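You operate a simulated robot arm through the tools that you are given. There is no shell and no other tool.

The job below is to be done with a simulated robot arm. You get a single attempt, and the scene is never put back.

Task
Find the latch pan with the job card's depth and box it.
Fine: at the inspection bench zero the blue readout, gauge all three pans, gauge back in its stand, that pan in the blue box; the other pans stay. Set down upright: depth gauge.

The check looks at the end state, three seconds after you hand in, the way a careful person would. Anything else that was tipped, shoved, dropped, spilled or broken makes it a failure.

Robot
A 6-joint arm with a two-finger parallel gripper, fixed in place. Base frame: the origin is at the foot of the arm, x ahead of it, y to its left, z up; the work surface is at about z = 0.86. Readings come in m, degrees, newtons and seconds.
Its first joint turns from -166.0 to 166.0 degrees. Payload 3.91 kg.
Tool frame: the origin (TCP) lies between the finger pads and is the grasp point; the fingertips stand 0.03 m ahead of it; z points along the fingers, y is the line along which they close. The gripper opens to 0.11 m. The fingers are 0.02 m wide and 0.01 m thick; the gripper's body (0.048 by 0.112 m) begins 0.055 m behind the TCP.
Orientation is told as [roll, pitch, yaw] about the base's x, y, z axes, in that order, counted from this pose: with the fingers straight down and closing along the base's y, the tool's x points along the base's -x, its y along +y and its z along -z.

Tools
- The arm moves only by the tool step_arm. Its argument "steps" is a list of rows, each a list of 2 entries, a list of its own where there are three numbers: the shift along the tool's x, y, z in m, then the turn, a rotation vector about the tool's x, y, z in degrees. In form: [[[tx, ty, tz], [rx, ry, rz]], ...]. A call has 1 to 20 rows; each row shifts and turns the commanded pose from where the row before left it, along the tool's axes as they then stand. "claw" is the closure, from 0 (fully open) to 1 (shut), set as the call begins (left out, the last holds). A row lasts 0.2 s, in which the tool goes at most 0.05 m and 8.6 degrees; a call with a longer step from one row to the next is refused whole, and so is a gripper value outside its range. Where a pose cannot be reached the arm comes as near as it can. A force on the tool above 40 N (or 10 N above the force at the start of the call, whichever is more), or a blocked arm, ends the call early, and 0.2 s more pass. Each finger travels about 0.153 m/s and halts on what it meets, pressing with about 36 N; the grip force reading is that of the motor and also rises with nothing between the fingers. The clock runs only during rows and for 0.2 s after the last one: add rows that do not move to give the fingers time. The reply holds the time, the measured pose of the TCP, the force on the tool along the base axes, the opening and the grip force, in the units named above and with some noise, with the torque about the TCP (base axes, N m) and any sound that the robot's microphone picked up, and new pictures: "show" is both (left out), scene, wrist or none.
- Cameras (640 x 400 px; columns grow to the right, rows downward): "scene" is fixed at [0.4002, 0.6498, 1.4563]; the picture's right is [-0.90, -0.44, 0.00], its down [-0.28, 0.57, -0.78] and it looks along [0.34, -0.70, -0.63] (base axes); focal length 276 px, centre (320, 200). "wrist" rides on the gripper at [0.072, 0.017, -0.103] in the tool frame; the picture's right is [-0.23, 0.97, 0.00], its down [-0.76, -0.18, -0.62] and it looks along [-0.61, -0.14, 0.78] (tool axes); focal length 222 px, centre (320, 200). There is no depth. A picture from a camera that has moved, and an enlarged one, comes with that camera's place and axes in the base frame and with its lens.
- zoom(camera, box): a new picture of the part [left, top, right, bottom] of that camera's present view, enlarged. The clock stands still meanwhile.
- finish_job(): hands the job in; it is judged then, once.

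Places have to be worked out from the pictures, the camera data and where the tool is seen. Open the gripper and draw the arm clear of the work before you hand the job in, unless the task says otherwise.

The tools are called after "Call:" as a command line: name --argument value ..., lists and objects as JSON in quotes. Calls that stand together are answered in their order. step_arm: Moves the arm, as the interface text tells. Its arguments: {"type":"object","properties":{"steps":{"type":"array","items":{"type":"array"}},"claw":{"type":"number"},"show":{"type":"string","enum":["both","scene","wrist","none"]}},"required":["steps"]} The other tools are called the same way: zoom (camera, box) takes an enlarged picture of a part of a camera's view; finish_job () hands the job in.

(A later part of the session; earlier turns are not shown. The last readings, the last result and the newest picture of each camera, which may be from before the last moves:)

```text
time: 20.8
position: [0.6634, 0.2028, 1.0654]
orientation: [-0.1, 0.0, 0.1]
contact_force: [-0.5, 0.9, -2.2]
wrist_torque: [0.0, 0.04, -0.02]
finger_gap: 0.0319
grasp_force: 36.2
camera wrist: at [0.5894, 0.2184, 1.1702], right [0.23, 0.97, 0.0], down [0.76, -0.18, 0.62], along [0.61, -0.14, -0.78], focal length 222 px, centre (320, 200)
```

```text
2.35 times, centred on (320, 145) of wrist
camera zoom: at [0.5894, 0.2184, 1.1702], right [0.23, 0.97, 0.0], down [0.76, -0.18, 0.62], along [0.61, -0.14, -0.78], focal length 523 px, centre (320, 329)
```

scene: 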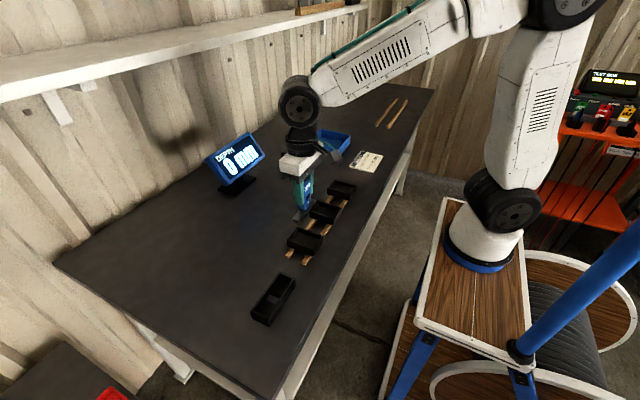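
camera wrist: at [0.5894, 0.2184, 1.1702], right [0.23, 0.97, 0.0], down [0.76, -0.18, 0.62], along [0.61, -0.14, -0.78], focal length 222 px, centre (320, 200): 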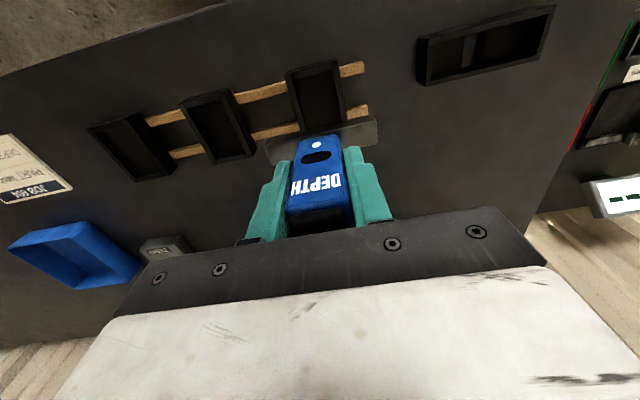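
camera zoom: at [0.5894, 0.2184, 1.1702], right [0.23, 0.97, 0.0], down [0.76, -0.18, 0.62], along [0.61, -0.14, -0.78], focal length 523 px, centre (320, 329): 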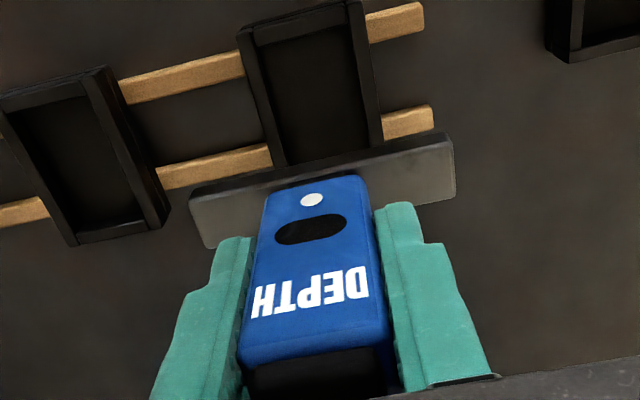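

The readout is visible and still shows 0 mm. Pan 1 is centred at about (0.666, 0.201), directly below the gauge, so I'm lowering to about 1 cm above the rim estimate.

Call:
step_arm --steps '[[[-0.001, -0.001, 0.03], [0, 0, 0]], [[-0.001, 0, 0.03], [0, 0, 0]], [[0, 0, 0.02], [0, 0, 0]], [[0, 0, 0.008], [0, 0, 0]], [[0, 0, 0], [0, 0, 0]]]' --show "both"

Call:
zoom --camera "scene" --box '[260, 190, 350, 280]'

Call:
zoom --camera "wrist" --box '[220, 60, 420, 230]'

```text
time: 22.0
position: [0.6671, 0.2003, 0.9767]
orientation: [0.0, 0.0, 0.0]
contact_force: [-0.4, -0.2, -1.7]
wrist_torque: [0.02, 0.04, -0.03]
finger_gap: 0.0316
grasp_force: 36.6
camera wrist: at [0.5936, 0.2165, 1.0812], right [0.23, 0.97, 0.0], down [0.76, -0.18, 0.62], along [0.61, -0.14, -0.78], focal length 222 px, centre (320, 200)
```

scene: 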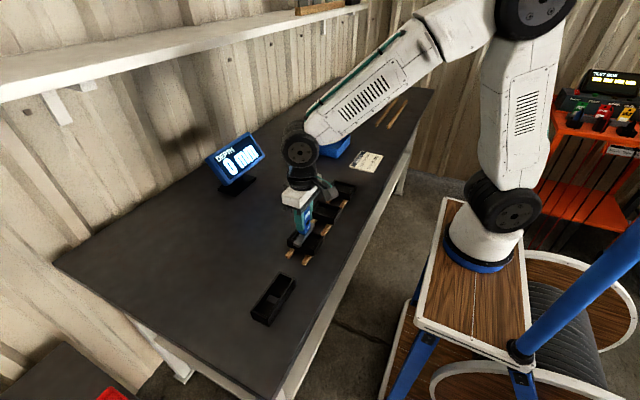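
wrist: 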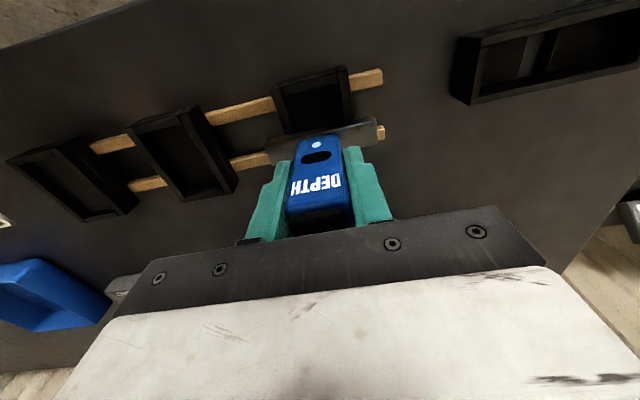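

```text
4.44 times, centred on (305, 235) of scene
camera zoom: at [0.4002, 0.6498, 1.4563], right [-0.9, -0.44, 0.0], down [-0.28, 0.57, -0.78], along [0.34, -0.7, -0.63], focal length 1228 px, centre (387, 44)
```

zoom: 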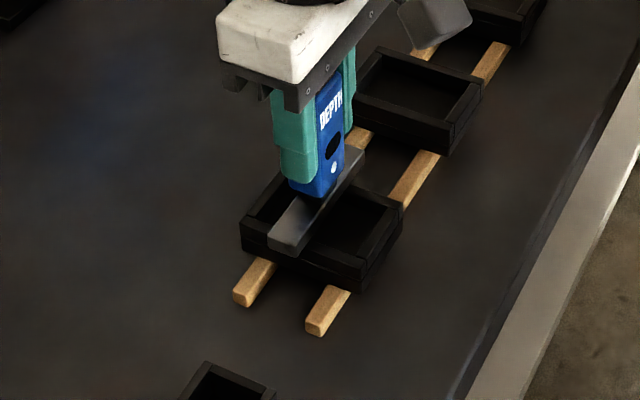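

```text
2.35 times, centred on (320, 145) of wrist
camera zoom: at [0.5936, 0.2165, 1.0812], right [0.23, 0.97, 0.0], down [0.76, -0.18, 0.62], along [0.61, -0.14, -0.78], focal length 523 px, centre (320, 329)
```

zoom: 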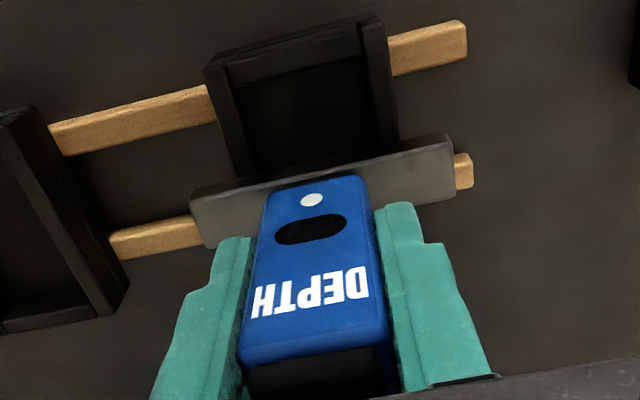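

The beam is centred over pan 1. I'm lowering in small steps and watching force and readout.

Call:
step_arm --steps '[[[0, 0, 0.004], [0, 0, 0]], [[0, 0, 0.003], [0, 0, 0]], [[0, 0, 0.002], [0, 0, 0]], [[0, 0, 0], [0, 0, 0]]]' --show "none"

Call:
step_arm --steps '[[[0, 0, 0.002], [0, 0, 0]], [[0, 0, 0], [0, 0, 0]]]' --show "scene"

Call:
zoom --camera "scene" --box '[200, 120, 350, 280]'

```text
time: 23.0
position: [0.6671, 0.2004, 0.9711]
orientation: [0.1, -0.3, 0.0]
contact_force: [-0.5, -2.8, 36.4]
wrist_torque: [-0.46, -0.06, 0.01]
finger_gap: 0.0319
grasp_force: 36.0
```

```text
time: 23.6
position: [0.6653, 0.2011, 0.9665]
orientation: [0.2, -0.1, 0.0]
contact_force: [4.6, -4.0, 34.8]
wrist_torque: [-0.32, -0.2, 0.0]
finger_gap: 0.0318
grasp_force: 35.8
```

scene: 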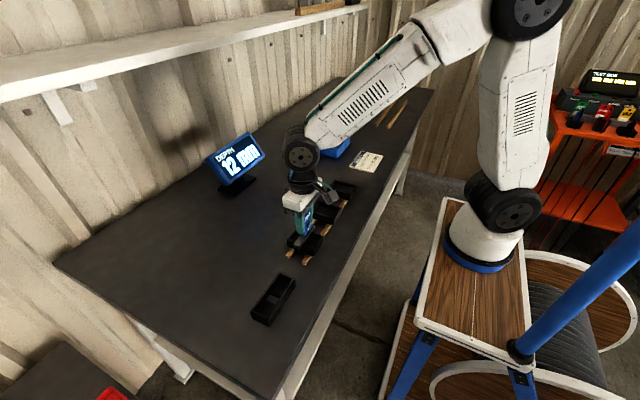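

```text
2.50 times, centred on (275, 200) of scene
camera zoom: at [0.4002, 0.6498, 1.4563], right [-0.9, -0.44, 0.0], down [-0.28, 0.57, -0.78], along [0.34, -0.7, -0.63], focal length 691 px, centre (432, 200)
```

zoom: 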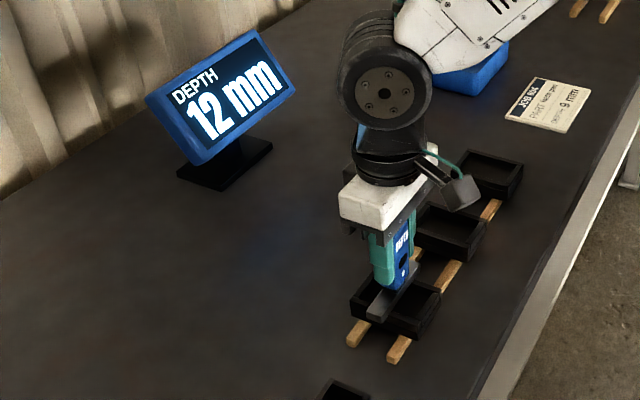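

Pan 1 reads 12 mm, so it isn't the one. The force was a bit high, so I'll be gentler next time; lifting straight off now.

Call:
step_arm --steps '[[[0, 0, -0.005], [0, 0, 0]], [[0, 0, -0.015], [0, 0, 0]], [[0, 0, -0.03], [0, 0, 0]], [[0, 0, -0.04], [0, 0, 0]], [[0, 0, 0], [0, 0, 0]]]' --show "both"

Call:
zoom --camera "scene" --box '[200, 120, 350, 280]'

Call:
zoom --camera "wrist" --box '[80, 30, 420, 230]'

```text
time: 24.8
position: [0.665, 0.2016, 1.0569]
orientation: [0.0, 0.1, -0.1]
contact_force: [0.2, -0.4, -2.7]
wrist_torque: [0.01, 0.05, 0.02]
finger_gap: 0.0316
grasp_force: 36.1
camera wrist: at [0.5923, 0.2171, 1.1607], right [0.23, 0.97, 0.0], down [0.76, -0.18, 0.62], along [0.61, -0.14, -0.78], focal length 222 px, centre (320, 200)
```

scene: 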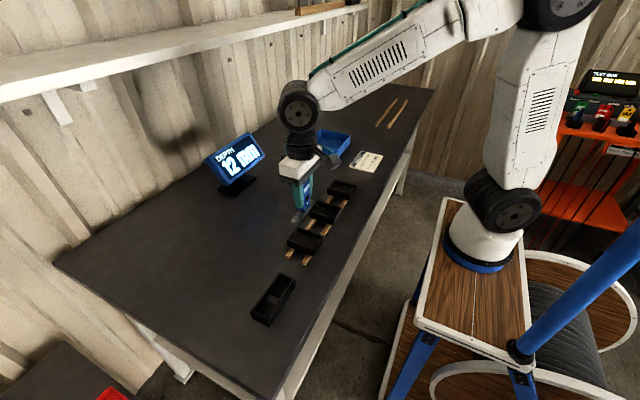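
wrist: 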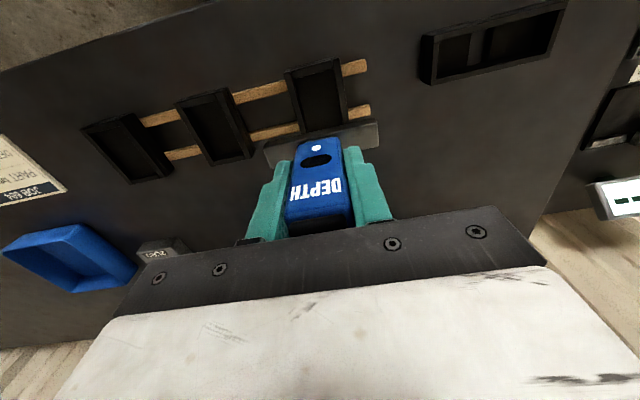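

```text
2.50 times, centred on (275, 200) of scene
camera zoom: at [0.4002, 0.6498, 1.4563], right [-0.9, -0.44, 0.0], down [-0.28, 0.57, -0.78], along [0.34, -0.7, -0.63], focal length 691 px, centre (432, 200)
```

zoom: 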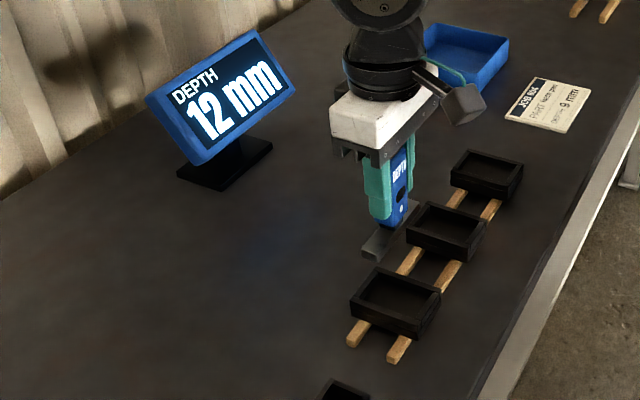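

```text
1.88 times, centred on (250, 130) of wrist
camera zoom: at [0.5923, 0.2171, 1.1607], right [0.23, 0.97, 0.0], down [0.76, -0.18, 0.62], along [0.61, -0.14, -0.78], focal length 418 px, centre (452, 332)
```

zoom: 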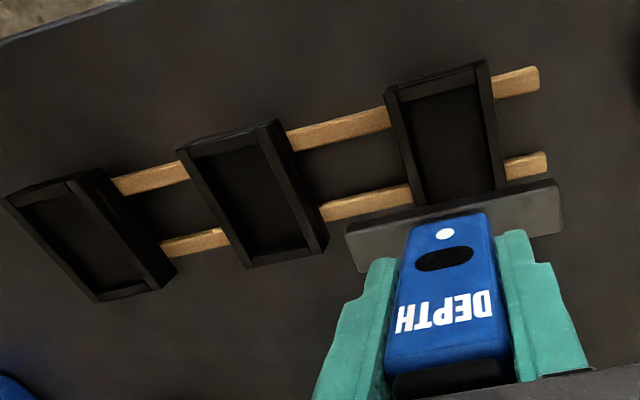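

Pan 1 is undisturbed and the reading holds at 12 mm. Pan 2 is at about (0.665, 0.069), so I'm moving over it.

Call:
step_arm --steps '[[[0, -0.044, 0], [0, 0, 0]], [[0, -0.044, 0], [0, 0, 0]], [[0, -0.044, 0], [0, 0, 0]], [[0, 0, 0.03], [0, 0, 0]], [[0, 0, 0.03], [0, 0, 0]], [[0, 0, 0.013], [0, 0, 0]], [[0, 0, 0], [0, 0, 0]]]' --show "both"

Call:
zoom --camera "scene" --box '[270, 160, 360, 260]'

Call:
zoom --camera "wrist" --box '[220, 60, 420, 230]'

```text
time: 26.4
position: [0.6667, 0.0694, 0.9845]
orientation: [-0.1, 0.0, 0.0]
contact_force: [-0.2, 0.6, -1.0]
wrist_torque: [-0.01, -0.03, 0.01]
finger_gap: 0.0316
grasp_force: 35.8
camera wrist: at [0.5921, 0.0853, 1.0886], right [0.23, 0.97, 0.0], down [0.76, -0.18, 0.62], along [0.61, -0.14, -0.78], focal length 222 px, centre (320, 200)
```

scene: 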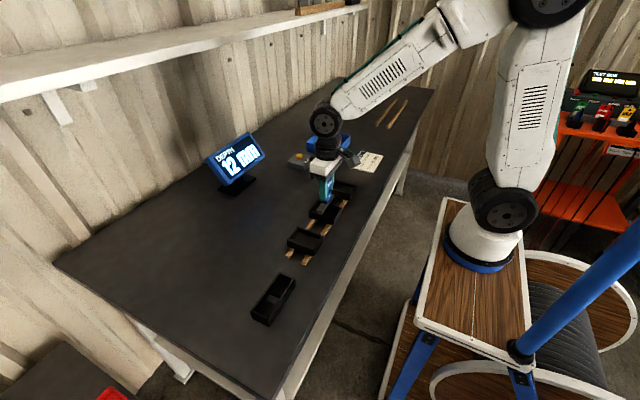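
wrist: 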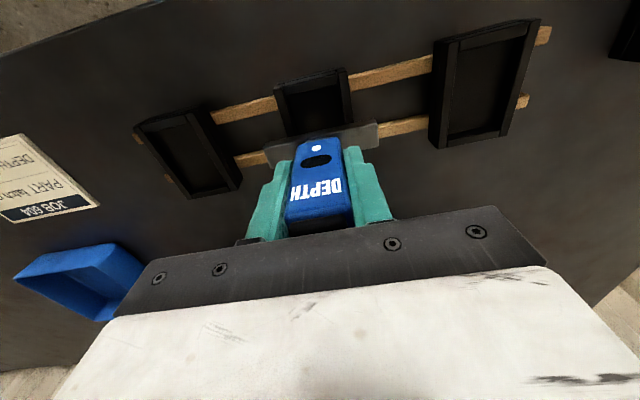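

```text
4.00 times, centred on (315, 210) of scene
camera zoom: at [0.4002, 0.6498, 1.4563], right [-0.9, -0.44, 0.0], down [-0.28, 0.57, -0.78], along [0.34, -0.7, -0.63], focal length 1106 px, centre (340, 160)
```

zoom: 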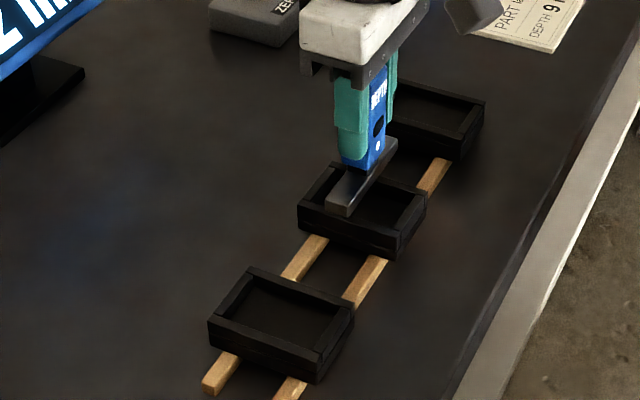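

```text
2.35 times, centred on (320, 145) of wrist
camera zoom: at [0.5921, 0.0853, 1.0886], right [0.23, 0.97, 0.0], down [0.76, -0.18, 0.62], along [0.61, -0.14, -0.78], focal length 523 px, centre (320, 329)
```

zoom: 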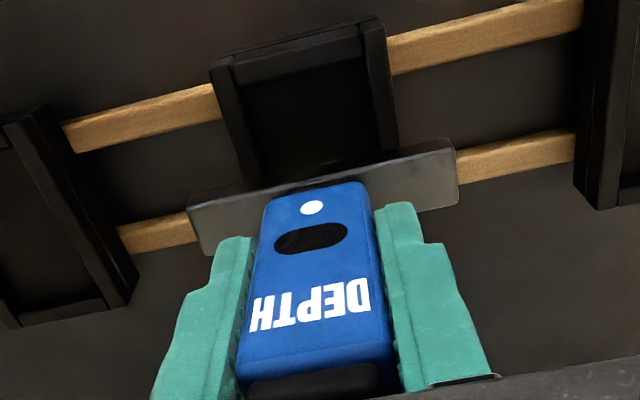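

It's well aligned on pan 2. I'm descending with finer steps to keep the force low.

Call:
step_arm --steps '[[[0, 0, 0.005], [0, 0, 0]], [[0, 0, 0.003], [0, 0, 0]], [[0, 0, 0.002], [0, 0, 0]], [[0, 0, 0], [0, 0, 0]]]' --show "none"

Call:
step_arm --steps '[[[0, 0, 0.0015], [0, 0, 0]], [[0, 0, 0], [0, 0, 0]]]' --show "scene"

```text
time: 27.4
position: [0.6659, 0.0683, 0.9728]
orientation: [0.0, 0.0, 0.0]
contact_force: [0.1, -1.2, -1.9]
wrist_torque: [-0.01, -0.04, -0.02]
finger_gap: 0.0317
grasp_force: 36.3
```

```text
time: 28.0
position: [0.6658, 0.0686, 0.9715]
orientation: [0.0, -0.1, 0.0]
contact_force: [0.1, -0.3, -2.0]
wrist_torque: [-0.04, -0.01, -0.01]
finger_gap: 0.0319
grasp_force: 35.9
```

scene: 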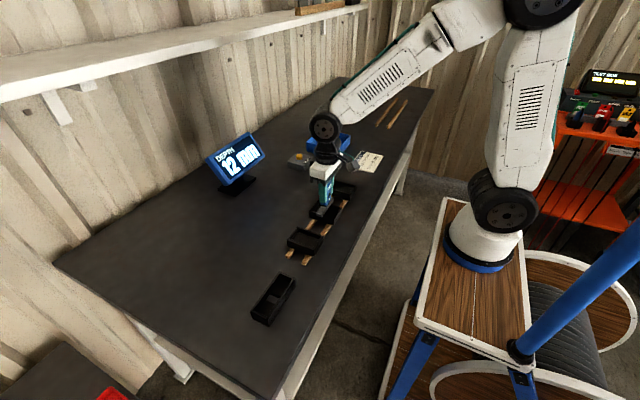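

No contact yet. I'm continuing down in small increments.

Call:
step_arm --steps '[[[0, 0, 0.0015], [0, 0, 0]], [[0, 0, 0.001], [0, 0, 0]], [[0, 0, 0], [0, 0, 0]]]' --show "scene"

Call:
zoom --camera "scene" --box '[200, 120, 350, 260]'

```text
time: 28.8
position: [0.6662, 0.0681, 0.9691]
orientation: [0.0, 0.0, 0.0]
contact_force: [0.5, 1.1, -3.0]
wrist_torque: [-0.01, -0.02, 0.0]
finger_gap: 0.0319
grasp_force: 36.3
```

scene: 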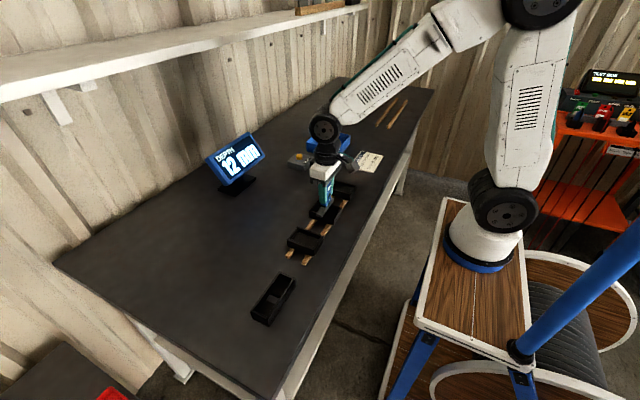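

```text
2.86 times, centred on (275, 190) of scene
camera zoom: at [0.4002, 0.6498, 1.4563], right [-0.9, -0.44, 0.0], down [-0.28, 0.57, -0.78], along [0.34, -0.7, -0.63], focal length 790 px, centre (449, 229)
```

zoom: 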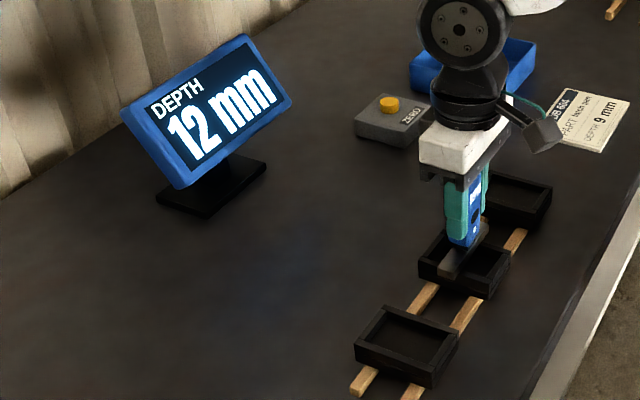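

Force is still about zero, so I'm continuing in 1 mm steps.

Call:
step_arm --steps '[[[0, 0, 0.001], [0, 0, 0]], [[0, 0, 0.001], [0, 0, 0]], [[0, 0, 0], [0, 0, 0]]]' --show "scene"

Call:
zoom --camera "scene" --box '[200, 120, 350, 260]'

```text
time: 29.6
position: [0.6665, 0.0689, 0.9674]
orientation: [0.1, 0.0, 0.0]
contact_force: [-0.5, -0.3, -0.5]
wrist_torque: [0.04, 0.01, 0.0]
finger_gap: 0.0319
grasp_force: 36.3
```

scene: 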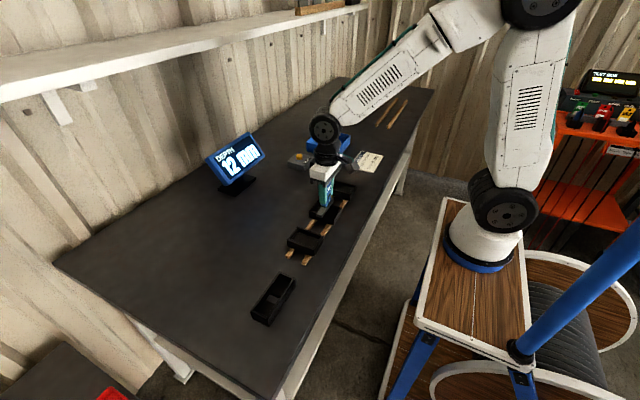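

```text
2.86 times, centred on (275, 190) of scene
camera zoom: at [0.4002, 0.6498, 1.4563], right [-0.9, -0.44, 0.0], down [-0.28, 0.57, -0.78], along [0.34, -0.7, -0.63], focal length 790 px, centre (449, 229)
```

zoom: 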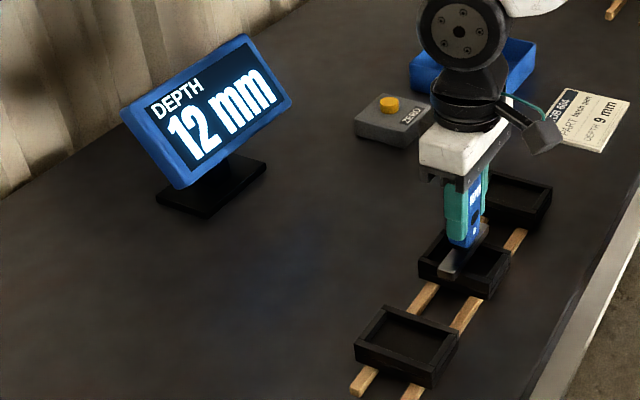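

It might be just touching; going down another millimetre or two.

Call:
step_arm --steps '[[[0, 0, 0.001], [0, 0, 0]], [[0, 0, 0], [0, 0, 0]]]' --show "scene"

Call:
zoom --camera "scene" --box '[200, 120, 350, 260]'

```text
time: 30.2
position: [0.6657, 0.0679, 0.967]
orientation: [0.0, -0.3, -0.1]
contact_force: [0.9, -3.6, 15.0]
wrist_torque: [-0.22, 0.19, 0.0]
finger_gap: 0.0318
grasp_force: 35.8
```

scene: 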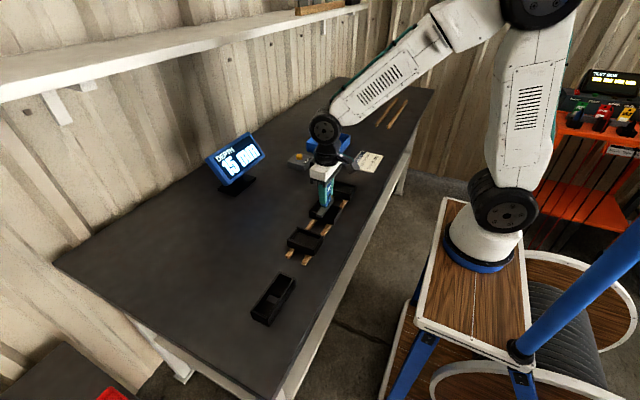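

```text
2.86 times, centred on (275, 190) of scene
camera zoom: at [0.4002, 0.6498, 1.4563], right [-0.9, -0.44, 0.0], down [-0.28, 0.57, -0.78], along [0.34, -0.7, -0.63], focal length 790 px, centre (449, 229)
```

zoom: 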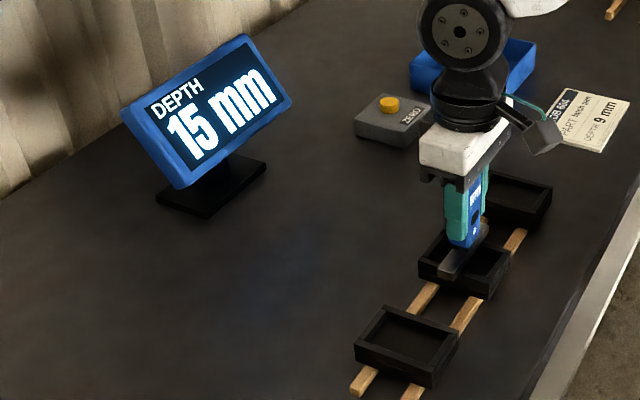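

Pan 2 reads 15 mm with about 15 N contact at TCP z≈0.967. I'm lifting off and moving over pan 3.

Call:
step_arm --steps '[[[0, 0, -0.003], [0, 0, 0]], [[0, 0, -0.015], [0, 0, 0]], [[0, 0, -0.03], [0, 0, 0]], [[0, 0, -0.04], [0, 0, 0]], [[0, 0, 0], [0, 0, 0]]]' --show "both"

Call:
zoom --camera "wrist" --box '[80, 30, 420, 230]'

Call:
zoom --camera "scene" --box '[200, 120, 380, 280]'

```text
time: 31.4
position: [0.6672, 0.0694, 1.0535]
orientation: [0.0, 0.1, 0.1]
contact_force: [0.7, 0.4, -2.0]
wrist_torque: [0.0, 0.01, 0.0]
finger_gap: 0.0315
grasp_force: 35.5
camera wrist: at [0.5937, 0.0845, 1.158], right [0.23, 0.97, 0.0], down [0.76, -0.18, 0.62], along [0.61, -0.14, -0.78], focal length 222 px, centre (320, 200)
```

scene: 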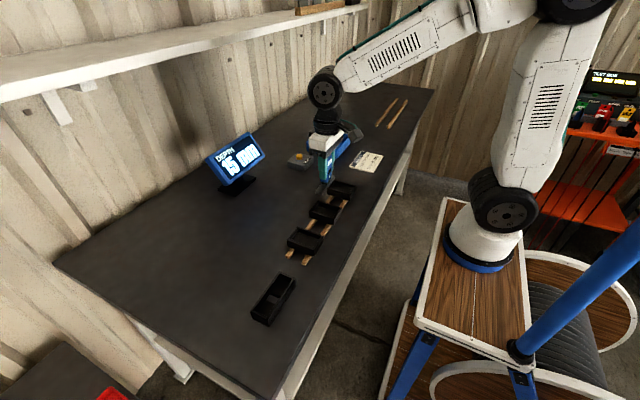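
wrist: 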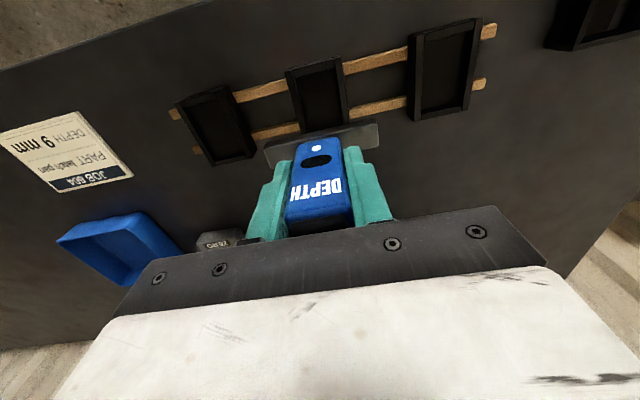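

```text
1.88 times, centred on (250, 130) of wrist
camera zoom: at [0.5937, 0.0845, 1.158], right [0.23, 0.97, 0.0], down [0.76, -0.18, 0.62], along [0.61, -0.14, -0.78], focal length 418 px, centre (452, 332)
```

zoom: 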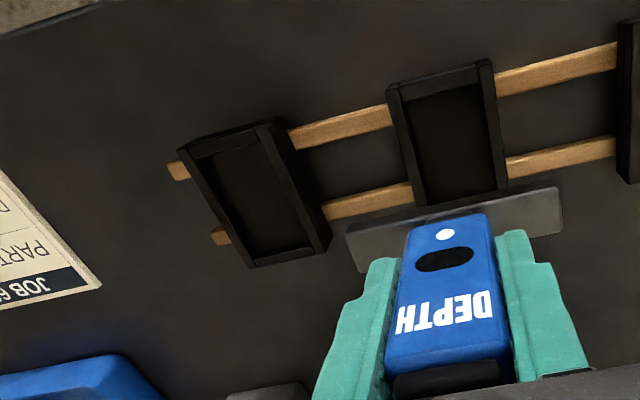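

```text
2.50 times, centred on (290, 200) of scene
camera zoom: at [0.4002, 0.6498, 1.4563], right [-0.9, -0.44, 0.0], down [-0.28, 0.57, -0.78], along [0.34, -0.7, -0.63], focal length 691 px, centre (395, 200)
```

zoom: 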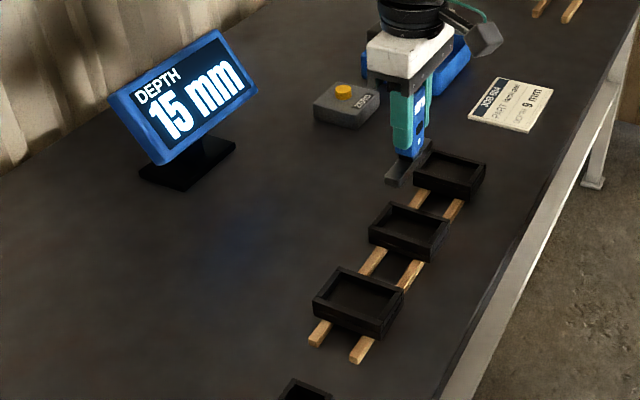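

Pan 3 lies at the same relative offset, about (0.666, -0.063). I'm moving over and lowering to about 1 cm above contact.

Call:
step_arm --steps '[[[0, -0.044, 0], [0, 0, 0]], [[0, -0.044, 0], [0, 0, 0]], [[0, -0.043, 0], [0, 0, 0]], [[0, 0, 0.03], [0, 0, 0]], [[0, 0, 0.03], [0, 0, 0]], [[0, 0, 0.013], [0, 0, 0]], [[0, 0, 0], [0, 0, 0]]]' --show "both"

Call:
zoom --camera "scene" --box '[270, 140, 380, 240]'

Call:
zoom --camera "wrist" --box '[220, 60, 420, 230]'

```text
time: 33.0
position: [0.6661, -0.0626, 0.9813]
orientation: [-0.1, 0.1, 0.0]
contact_force: [0.7, -1.1, -1.8]
wrist_torque: [-0.01, -0.02, 0.01]
finger_gap: 0.0319
grasp_force: 36.2
camera wrist: at [0.5925, -0.0457, 1.0857], right [0.23, 0.97, 0.0], down [0.76, -0.18, 0.62], along [0.61, -0.14, -0.78], focal length 222 px, centre (320, 200)
```

scene: 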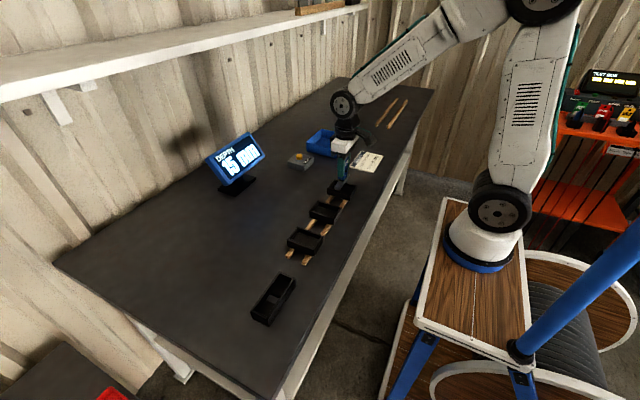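
wrist: 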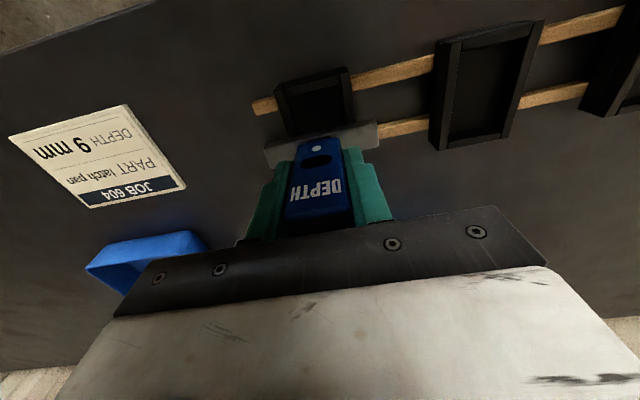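

```text
4.00 times, centred on (325, 190) of scene
camera zoom: at [0.4002, 0.6498, 1.4563], right [-0.9, -0.44, 0.0], down [-0.28, 0.57, -0.78], along [0.34, -0.7, -0.63], focal length 1106 px, centre (300, 240)
```

zoom: 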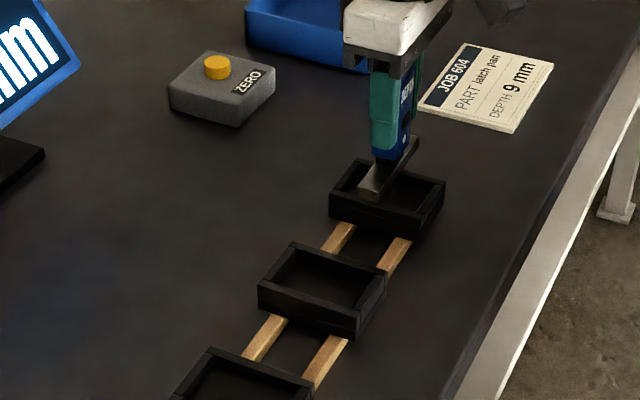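

```text
2.35 times, centred on (320, 145) of wrist
camera zoom: at [0.5925, -0.0457, 1.0857], right [0.23, 0.97, 0.0], down [0.76, -0.18, 0.62], along [0.61, -0.14, -0.78], focal length 523 px, centre (320, 329)
```

zoom: 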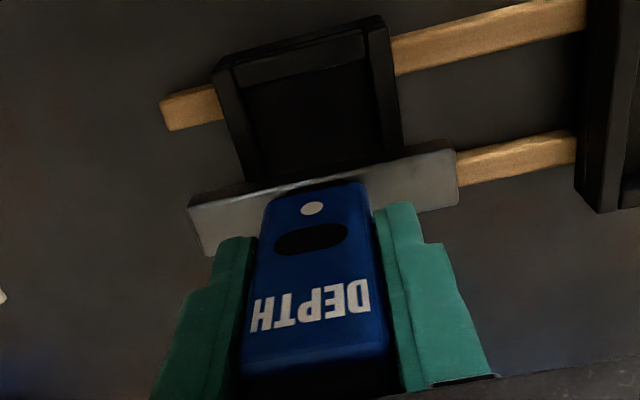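

It's aligned on pan 3. I'm descending carefully to the expected contact height of about 0.967.

Call:
step_arm --steps '[[[0, 0, 0.005], [0, 0, 0]], [[0, 0, 0.004], [0, 0, 0]], [[0, 0, 0.002], [0, 0, 0]], [[0, 0, 0.001], [0, 0, 0]], [[0, 0, 0], [0, 0, 0]]]' --show "none"

Call:
step_arm --steps '[[[0, 0, 0.001], [0, 0, 0]], [[0, 0, 0], [0, 0, 0]]]' --show "scene"

Call:
zoom --camera "scene" --box '[200, 120, 380, 240]'

```text
time: 34.2
position: [0.6659, -0.0617, 0.9699]
orientation: [0.0, 0.0, 0.1]
contact_force: [-0.2, -0.3, -2.7]
wrist_torque: [0.02, 0.0, 0.0]
finger_gap: 0.0316
grasp_force: 36.2
```

```text
time: 34.8
position: [0.6658, -0.0628, 0.9691]
orientation: [0.0, 0.0, 0.0]
contact_force: [0.2, 0.2, -1.9]
wrist_torque: [0.01, 0.0, 0.01]
finger_gap: 0.0316
grasp_force: 36.0
```

scene: 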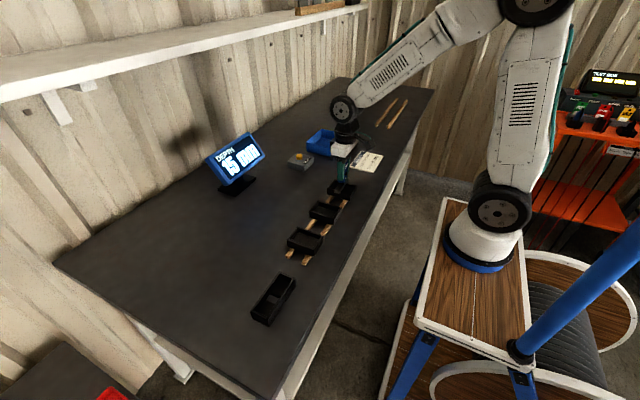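

```text
3.33 times, centred on (290, 180) of scene
camera zoom: at [0.4002, 0.6498, 1.4563], right [-0.9, -0.44, 0.0], down [-0.28, 0.57, -0.78], along [0.34, -0.7, -0.63], focal length 921 px, centre (420, 267)
```

zoom: 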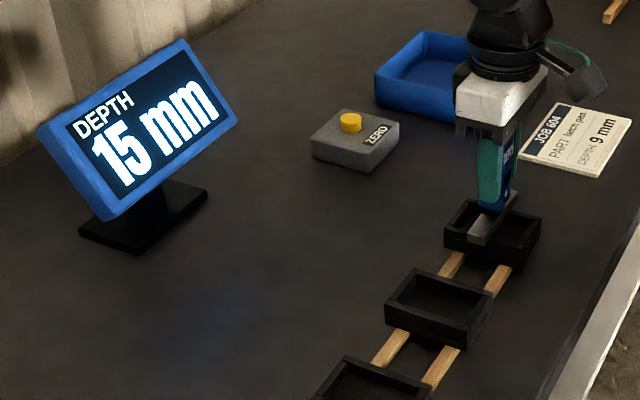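

No contact yet, so I'm stepping down another 1–2 mm.

Call:
step_arm --steps '[[[0, 0, 0.001], [0, 0, 0]], [[0, 0, 0.001], [0, 0, 0]], [[0, 0, 0], [0, 0, 0]]]' --show "none"

Call:
step_arm --steps '[[[0, 0, 0.001], [0, 0, 0]], [[0, 0, 0], [0, 0, 0]]]' --show "scene"

Call:
zoom --camera "scene" --box '[200, 120, 380, 240]'

```text
time: 35.6
position: [0.6653, -0.0628, 0.9681]
orientation: [0.0, -0.2, 0.0]
contact_force: [-5.1, -0.1, 24.1]
wrist_torque: [0.14, 0.46, 0.05]
finger_gap: 0.032
grasp_force: 36.0
```

```text
time: 36.2
position: [0.6662, -0.0626, 0.966]
orientation: [0.0, -0.2, 0.1]
contact_force: [-1.7, 1.1, 35.5]
wrist_torque: [0.12, -0.07, 0.02]
finger_gap: 0.0319
grasp_force: 36.1
```

scene: 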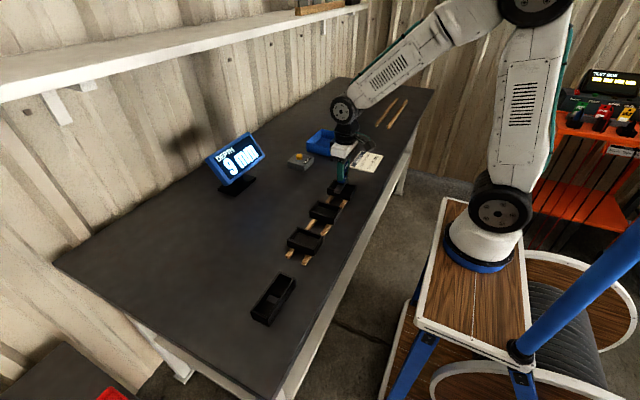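

```text
3.33 times, centred on (290, 180) of scene
camera zoom: at [0.4002, 0.6498, 1.4563], right [-0.9, -0.44, 0.0], down [-0.28, 0.57, -0.78], along [0.34, -0.7, -0.63], focal length 921 px, centre (420, 267)
```

zoom: 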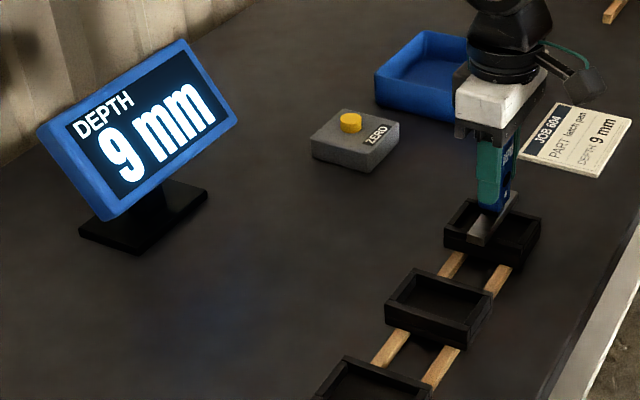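

Pan 3 reads 9 mm, which matches the job card. All three are gauged (12, 15, 9), so I'm lifting off and carrying the gauge back above its stand.

Call:
step_arm --steps '[[[0, 0, -0.004], [0, 0, 0]], [[0, 0, -0.016], [0, 0, 0]], [[0, 0, -0.04], [0, 0, 0]], [[0, 0, -0.04], [0, 0, 0]], [[0.0019, 0.0443, 0], [0, 0, 0]], [[0.0019, 0.0443, 0], [0, 0, 0]], [[0.0019, 0.0443, 0], [0, 0, 0]], [[0.0019, 0.0443, 0], [0, 0, 0]], [[0.0019, 0.0443, 0], [0, 0, 0]], [[0.0019, 0.0443, 0], [0, 0, 0]], [[0.0019, 0.0443, 0], [0, 0, 0]], [[0.0019, 0.0443, 0], [0, 0, 0]], [[0.0019, 0.0443, 0], [0, 0, 0]], [[0.0019, 0.0443, 0], [0, 0, 0]], [[0, 0, 0], [0, 0, 0]]]' --show "both"

Call:
zoom --camera "wrist" --box '[220, 60, 420, 230]'

Call:
zoom --camera "scene" --box '[200, 200, 340, 340]'

```text
time: 39.4
position: [0.6463, 0.3823, 1.0635]
orientation: [0.1, 0.0, 0.0]
contact_force: [-0.8, -0.3, -1.9]
wrist_torque: [0.0, 0.0, 0.03]
finger_gap: 0.0319
grasp_force: 35.8
camera wrist: at [0.5731, 0.398, 1.1684], right [0.23, 0.97, 0.0], down [0.76, -0.18, 0.62], along [0.61, -0.14, -0.78], focal length 222 px, centre (320, 200)
```

scene: 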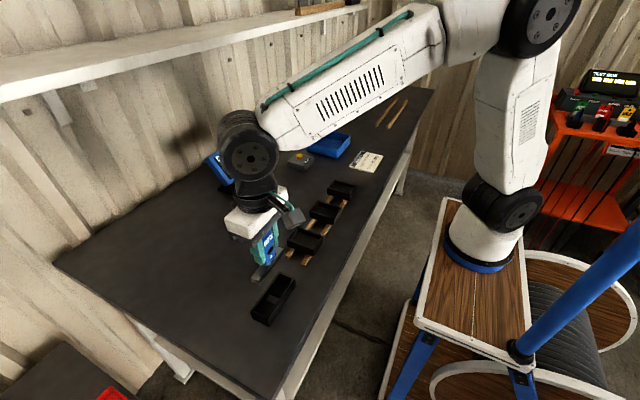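
wrist: 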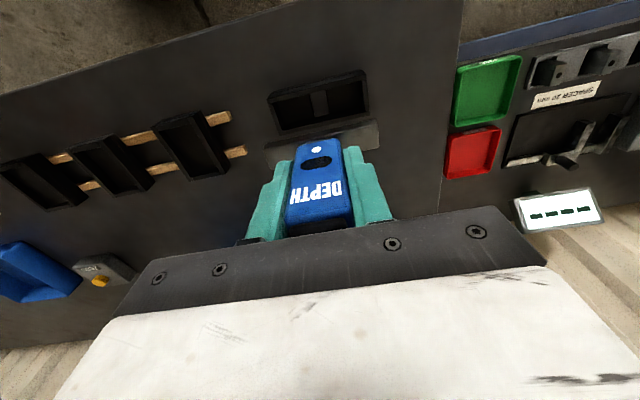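

```text
2.35 times, centred on (320, 145) of wrist
camera zoom: at [0.5731, 0.398, 1.1684], right [0.23, 0.97, 0.0], down [0.76, -0.18, 0.62], along [0.61, -0.14, -0.78], focal length 523 px, centre (320, 329)
```

zoom: 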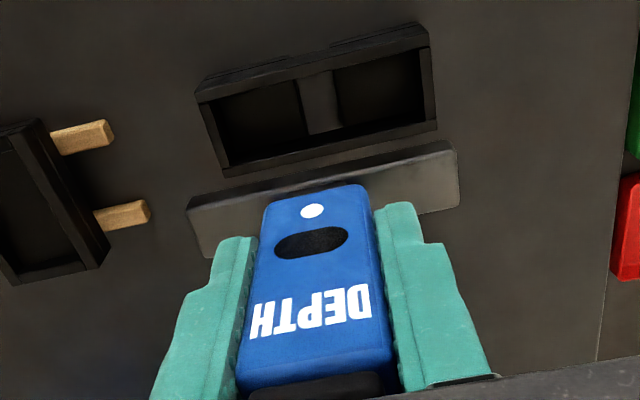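

```text
2.86 times, centred on (270, 270) of scene
camera zoom: at [0.4002, 0.6498, 1.4563], right [-0.9, -0.44, 0.0], down [-0.28, 0.57, -0.78], along [0.34, -0.7, -0.63], focal length 790 px, centre (463, 0)
```

zoom: 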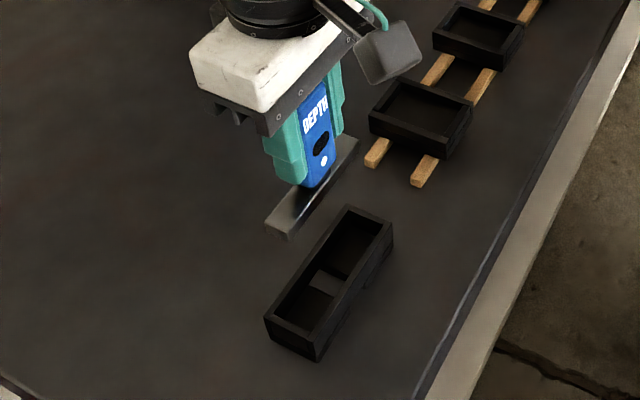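

I'm above the stand again. The gauge has slid a few mm up in the grip, so I'm checking closely for any tilt before placing it.

Call:
zoom --camera "scene" --box '[245, 225, 300, 290]'

Call:
zoom --camera "wrist" --box '[250, 100, 390, 200]'

```text
6.15 times, centred on (272, 258) of scene
camera zoom: at [0.4002, 0.6498, 1.4563], right [-0.9, -0.44, 0.0], down [-0.28, 0.57, -0.78], along [0.34, -0.7, -0.63], focal length 1701 px, centre (612, -154)
```

zoom: 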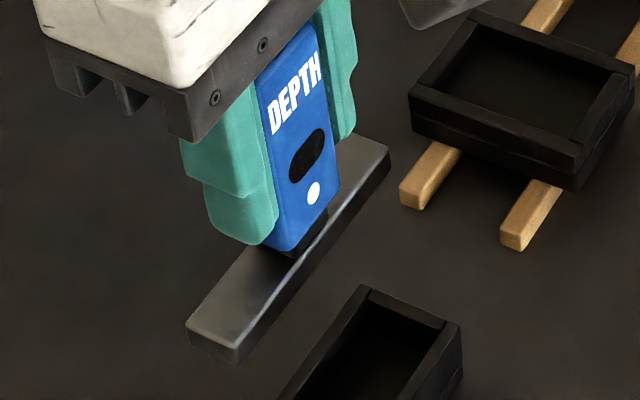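

```text
4.00 times, centred on (320, 150) of wrist
camera zoom: at [0.5731, 0.398, 1.1684], right [0.23, 0.97, 0.0], down [0.76, -0.18, 0.62], along [0.61, -0.14, -0.78], focal length 888 px, centre (320, 400)
```

zoom: 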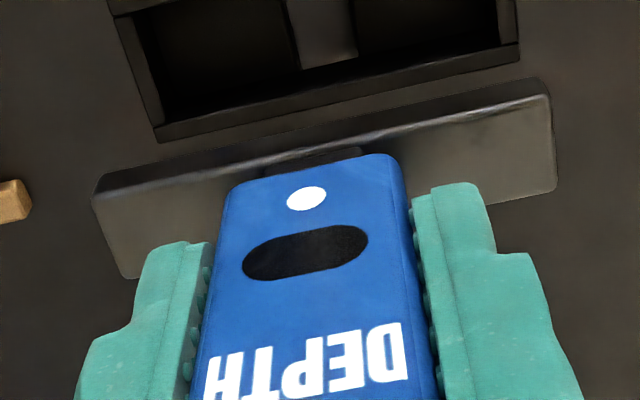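

The bar's front face looks slightly more visible than before, so there may be a small tilt. I'm zooming in closely on both bar ends.

Call:
zoom --camera "wrist" --box '[255, 125, 305, 175]'

Call:
zoom --camera "wrist" --box '[335, 105, 395, 160]'

Call:
zoom --camera "scene" --box '[252, 250, 282, 290]'

```text
8.00 times, centred on (280, 150) of wrist
camera zoom: at [0.5731, 0.398, 1.1684], right [0.23, 0.97, 0.0], down [0.76, -0.18, 0.62], along [0.61, -0.14, -0.78], focal length 1777 px, centre (640, 600)
```

zoom: 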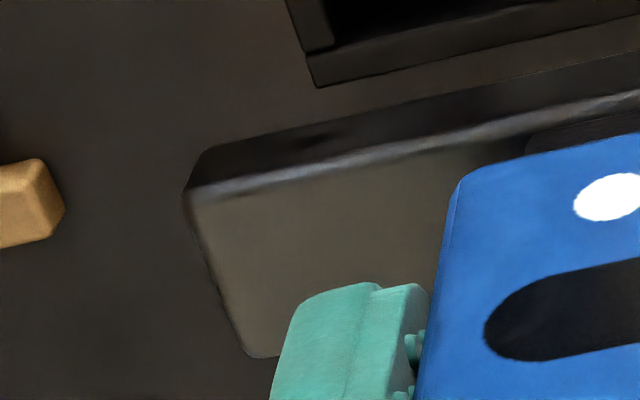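

```text
7.27 times, centred on (365, 132) of wrist
camera zoom: at [0.5731, 0.398, 1.1684], right [0.23, 0.97, 0.0], down [0.76, -0.18, 0.62], along [0.61, -0.14, -0.78], focal length 1615 px, centre (-7, 691)
```

zoom: 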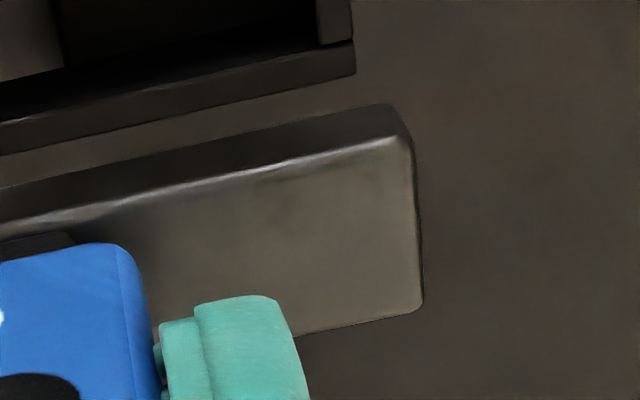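

```text
10.00 times, centred on (267, 270) of scene
camera zoom: at [0.4002, 0.6498, 1.4563], right [-0.9, -0.44, 0.0], down [-0.28, 0.57, -0.78], along [0.34, -0.7, -0.63], focal length 2764 px, centre (850, -500)
```

zoom: 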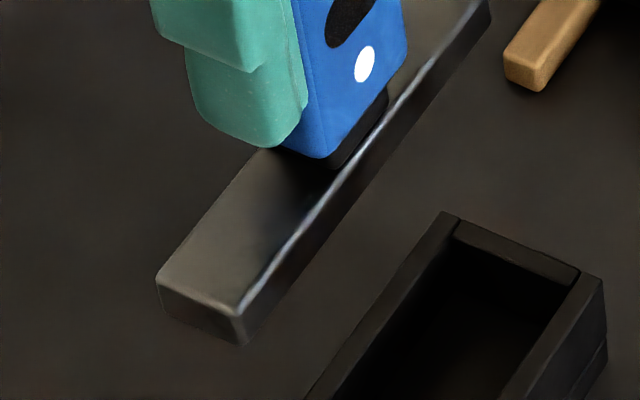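

The bar shows no significant tilt, and clearances in the stand are about ±4–6 mm. I'm nudging +1.5 mm in x and descending to just above the stand rim for a check.

Call:
step_arm --steps '[[[-0.0015, 0, 0.03], [0, 0, 0]], [[0, 0, 0.03], [0, 0, 0]], [[0, 0, 0.025], [0, 0, 0]], [[0, 0, 0], [0, 0, 0]], [[0, 0, 0], [0, 0, 0]]]' --show "both"

Call:
zoom --camera "wrist" --box '[220, 60, 420, 230]'

Call:
zoom --camera "scene" --box '[240, 250, 310, 330]'

```text
time: 40.6
position: [0.6483, 0.3809, 0.9784]
orientation: [0.0, 0.0, 0.0]
contact_force: [-0.7, -0.6, -2.7]
wrist_torque: [0.01, -0.01, -0.06]
finger_gap: 0.0316
grasp_force: 36.3
camera wrist: at [0.574, 0.3973, 1.0821], right [0.23, 0.97, 0.0], down [0.76, -0.18, 0.62], along [0.61, -0.14, -0.78], focal length 222 px, centre (320, 200)
```

scene: 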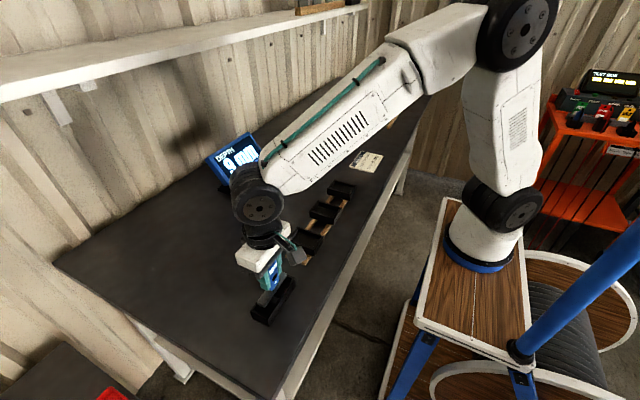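
wrist: 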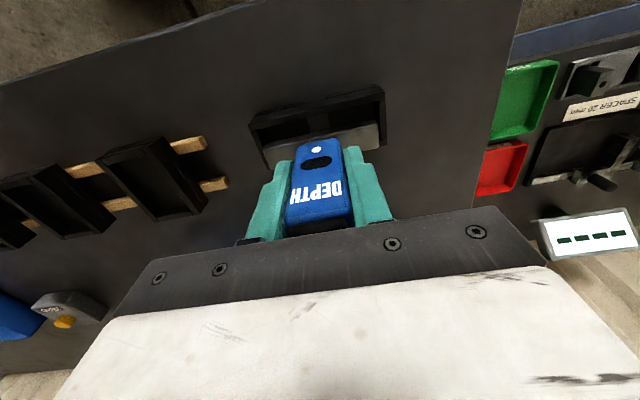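

```text
2.35 times, centred on (320, 145) of wrist
camera zoom: at [0.574, 0.3973, 1.0821], right [0.23, 0.97, 0.0], down [0.76, -0.18, 0.62], along [0.61, -0.14, -0.78], focal length 523 px, centre (320, 329)
```

zoom: 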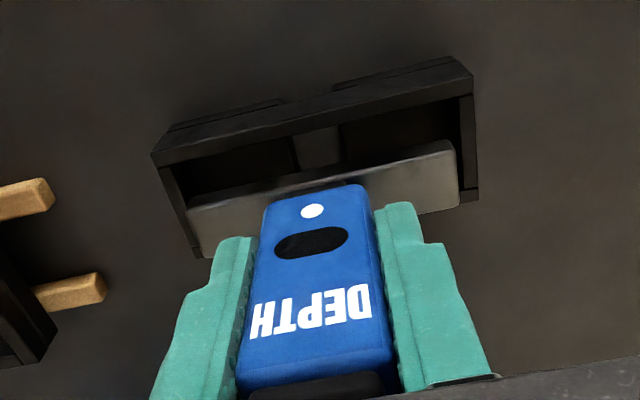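

```text
5.00 times, centred on (275, 290) of scene
camera zoom: at [0.4002, 0.6498, 1.4563], right [-0.9, -0.44, 0.0], down [-0.28, 0.57, -0.78], along [0.34, -0.7, -0.63], focal length 1382 px, centre (545, -250)
```

zoom: 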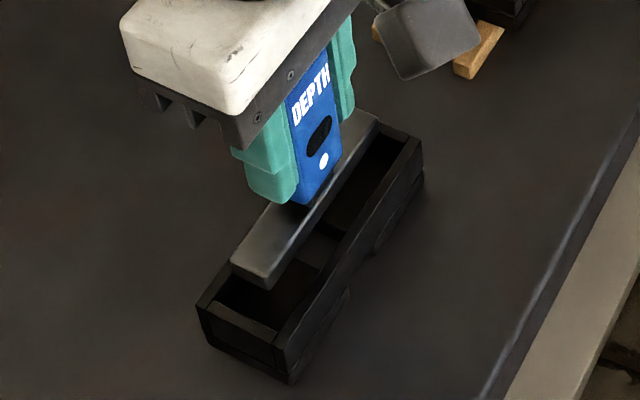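

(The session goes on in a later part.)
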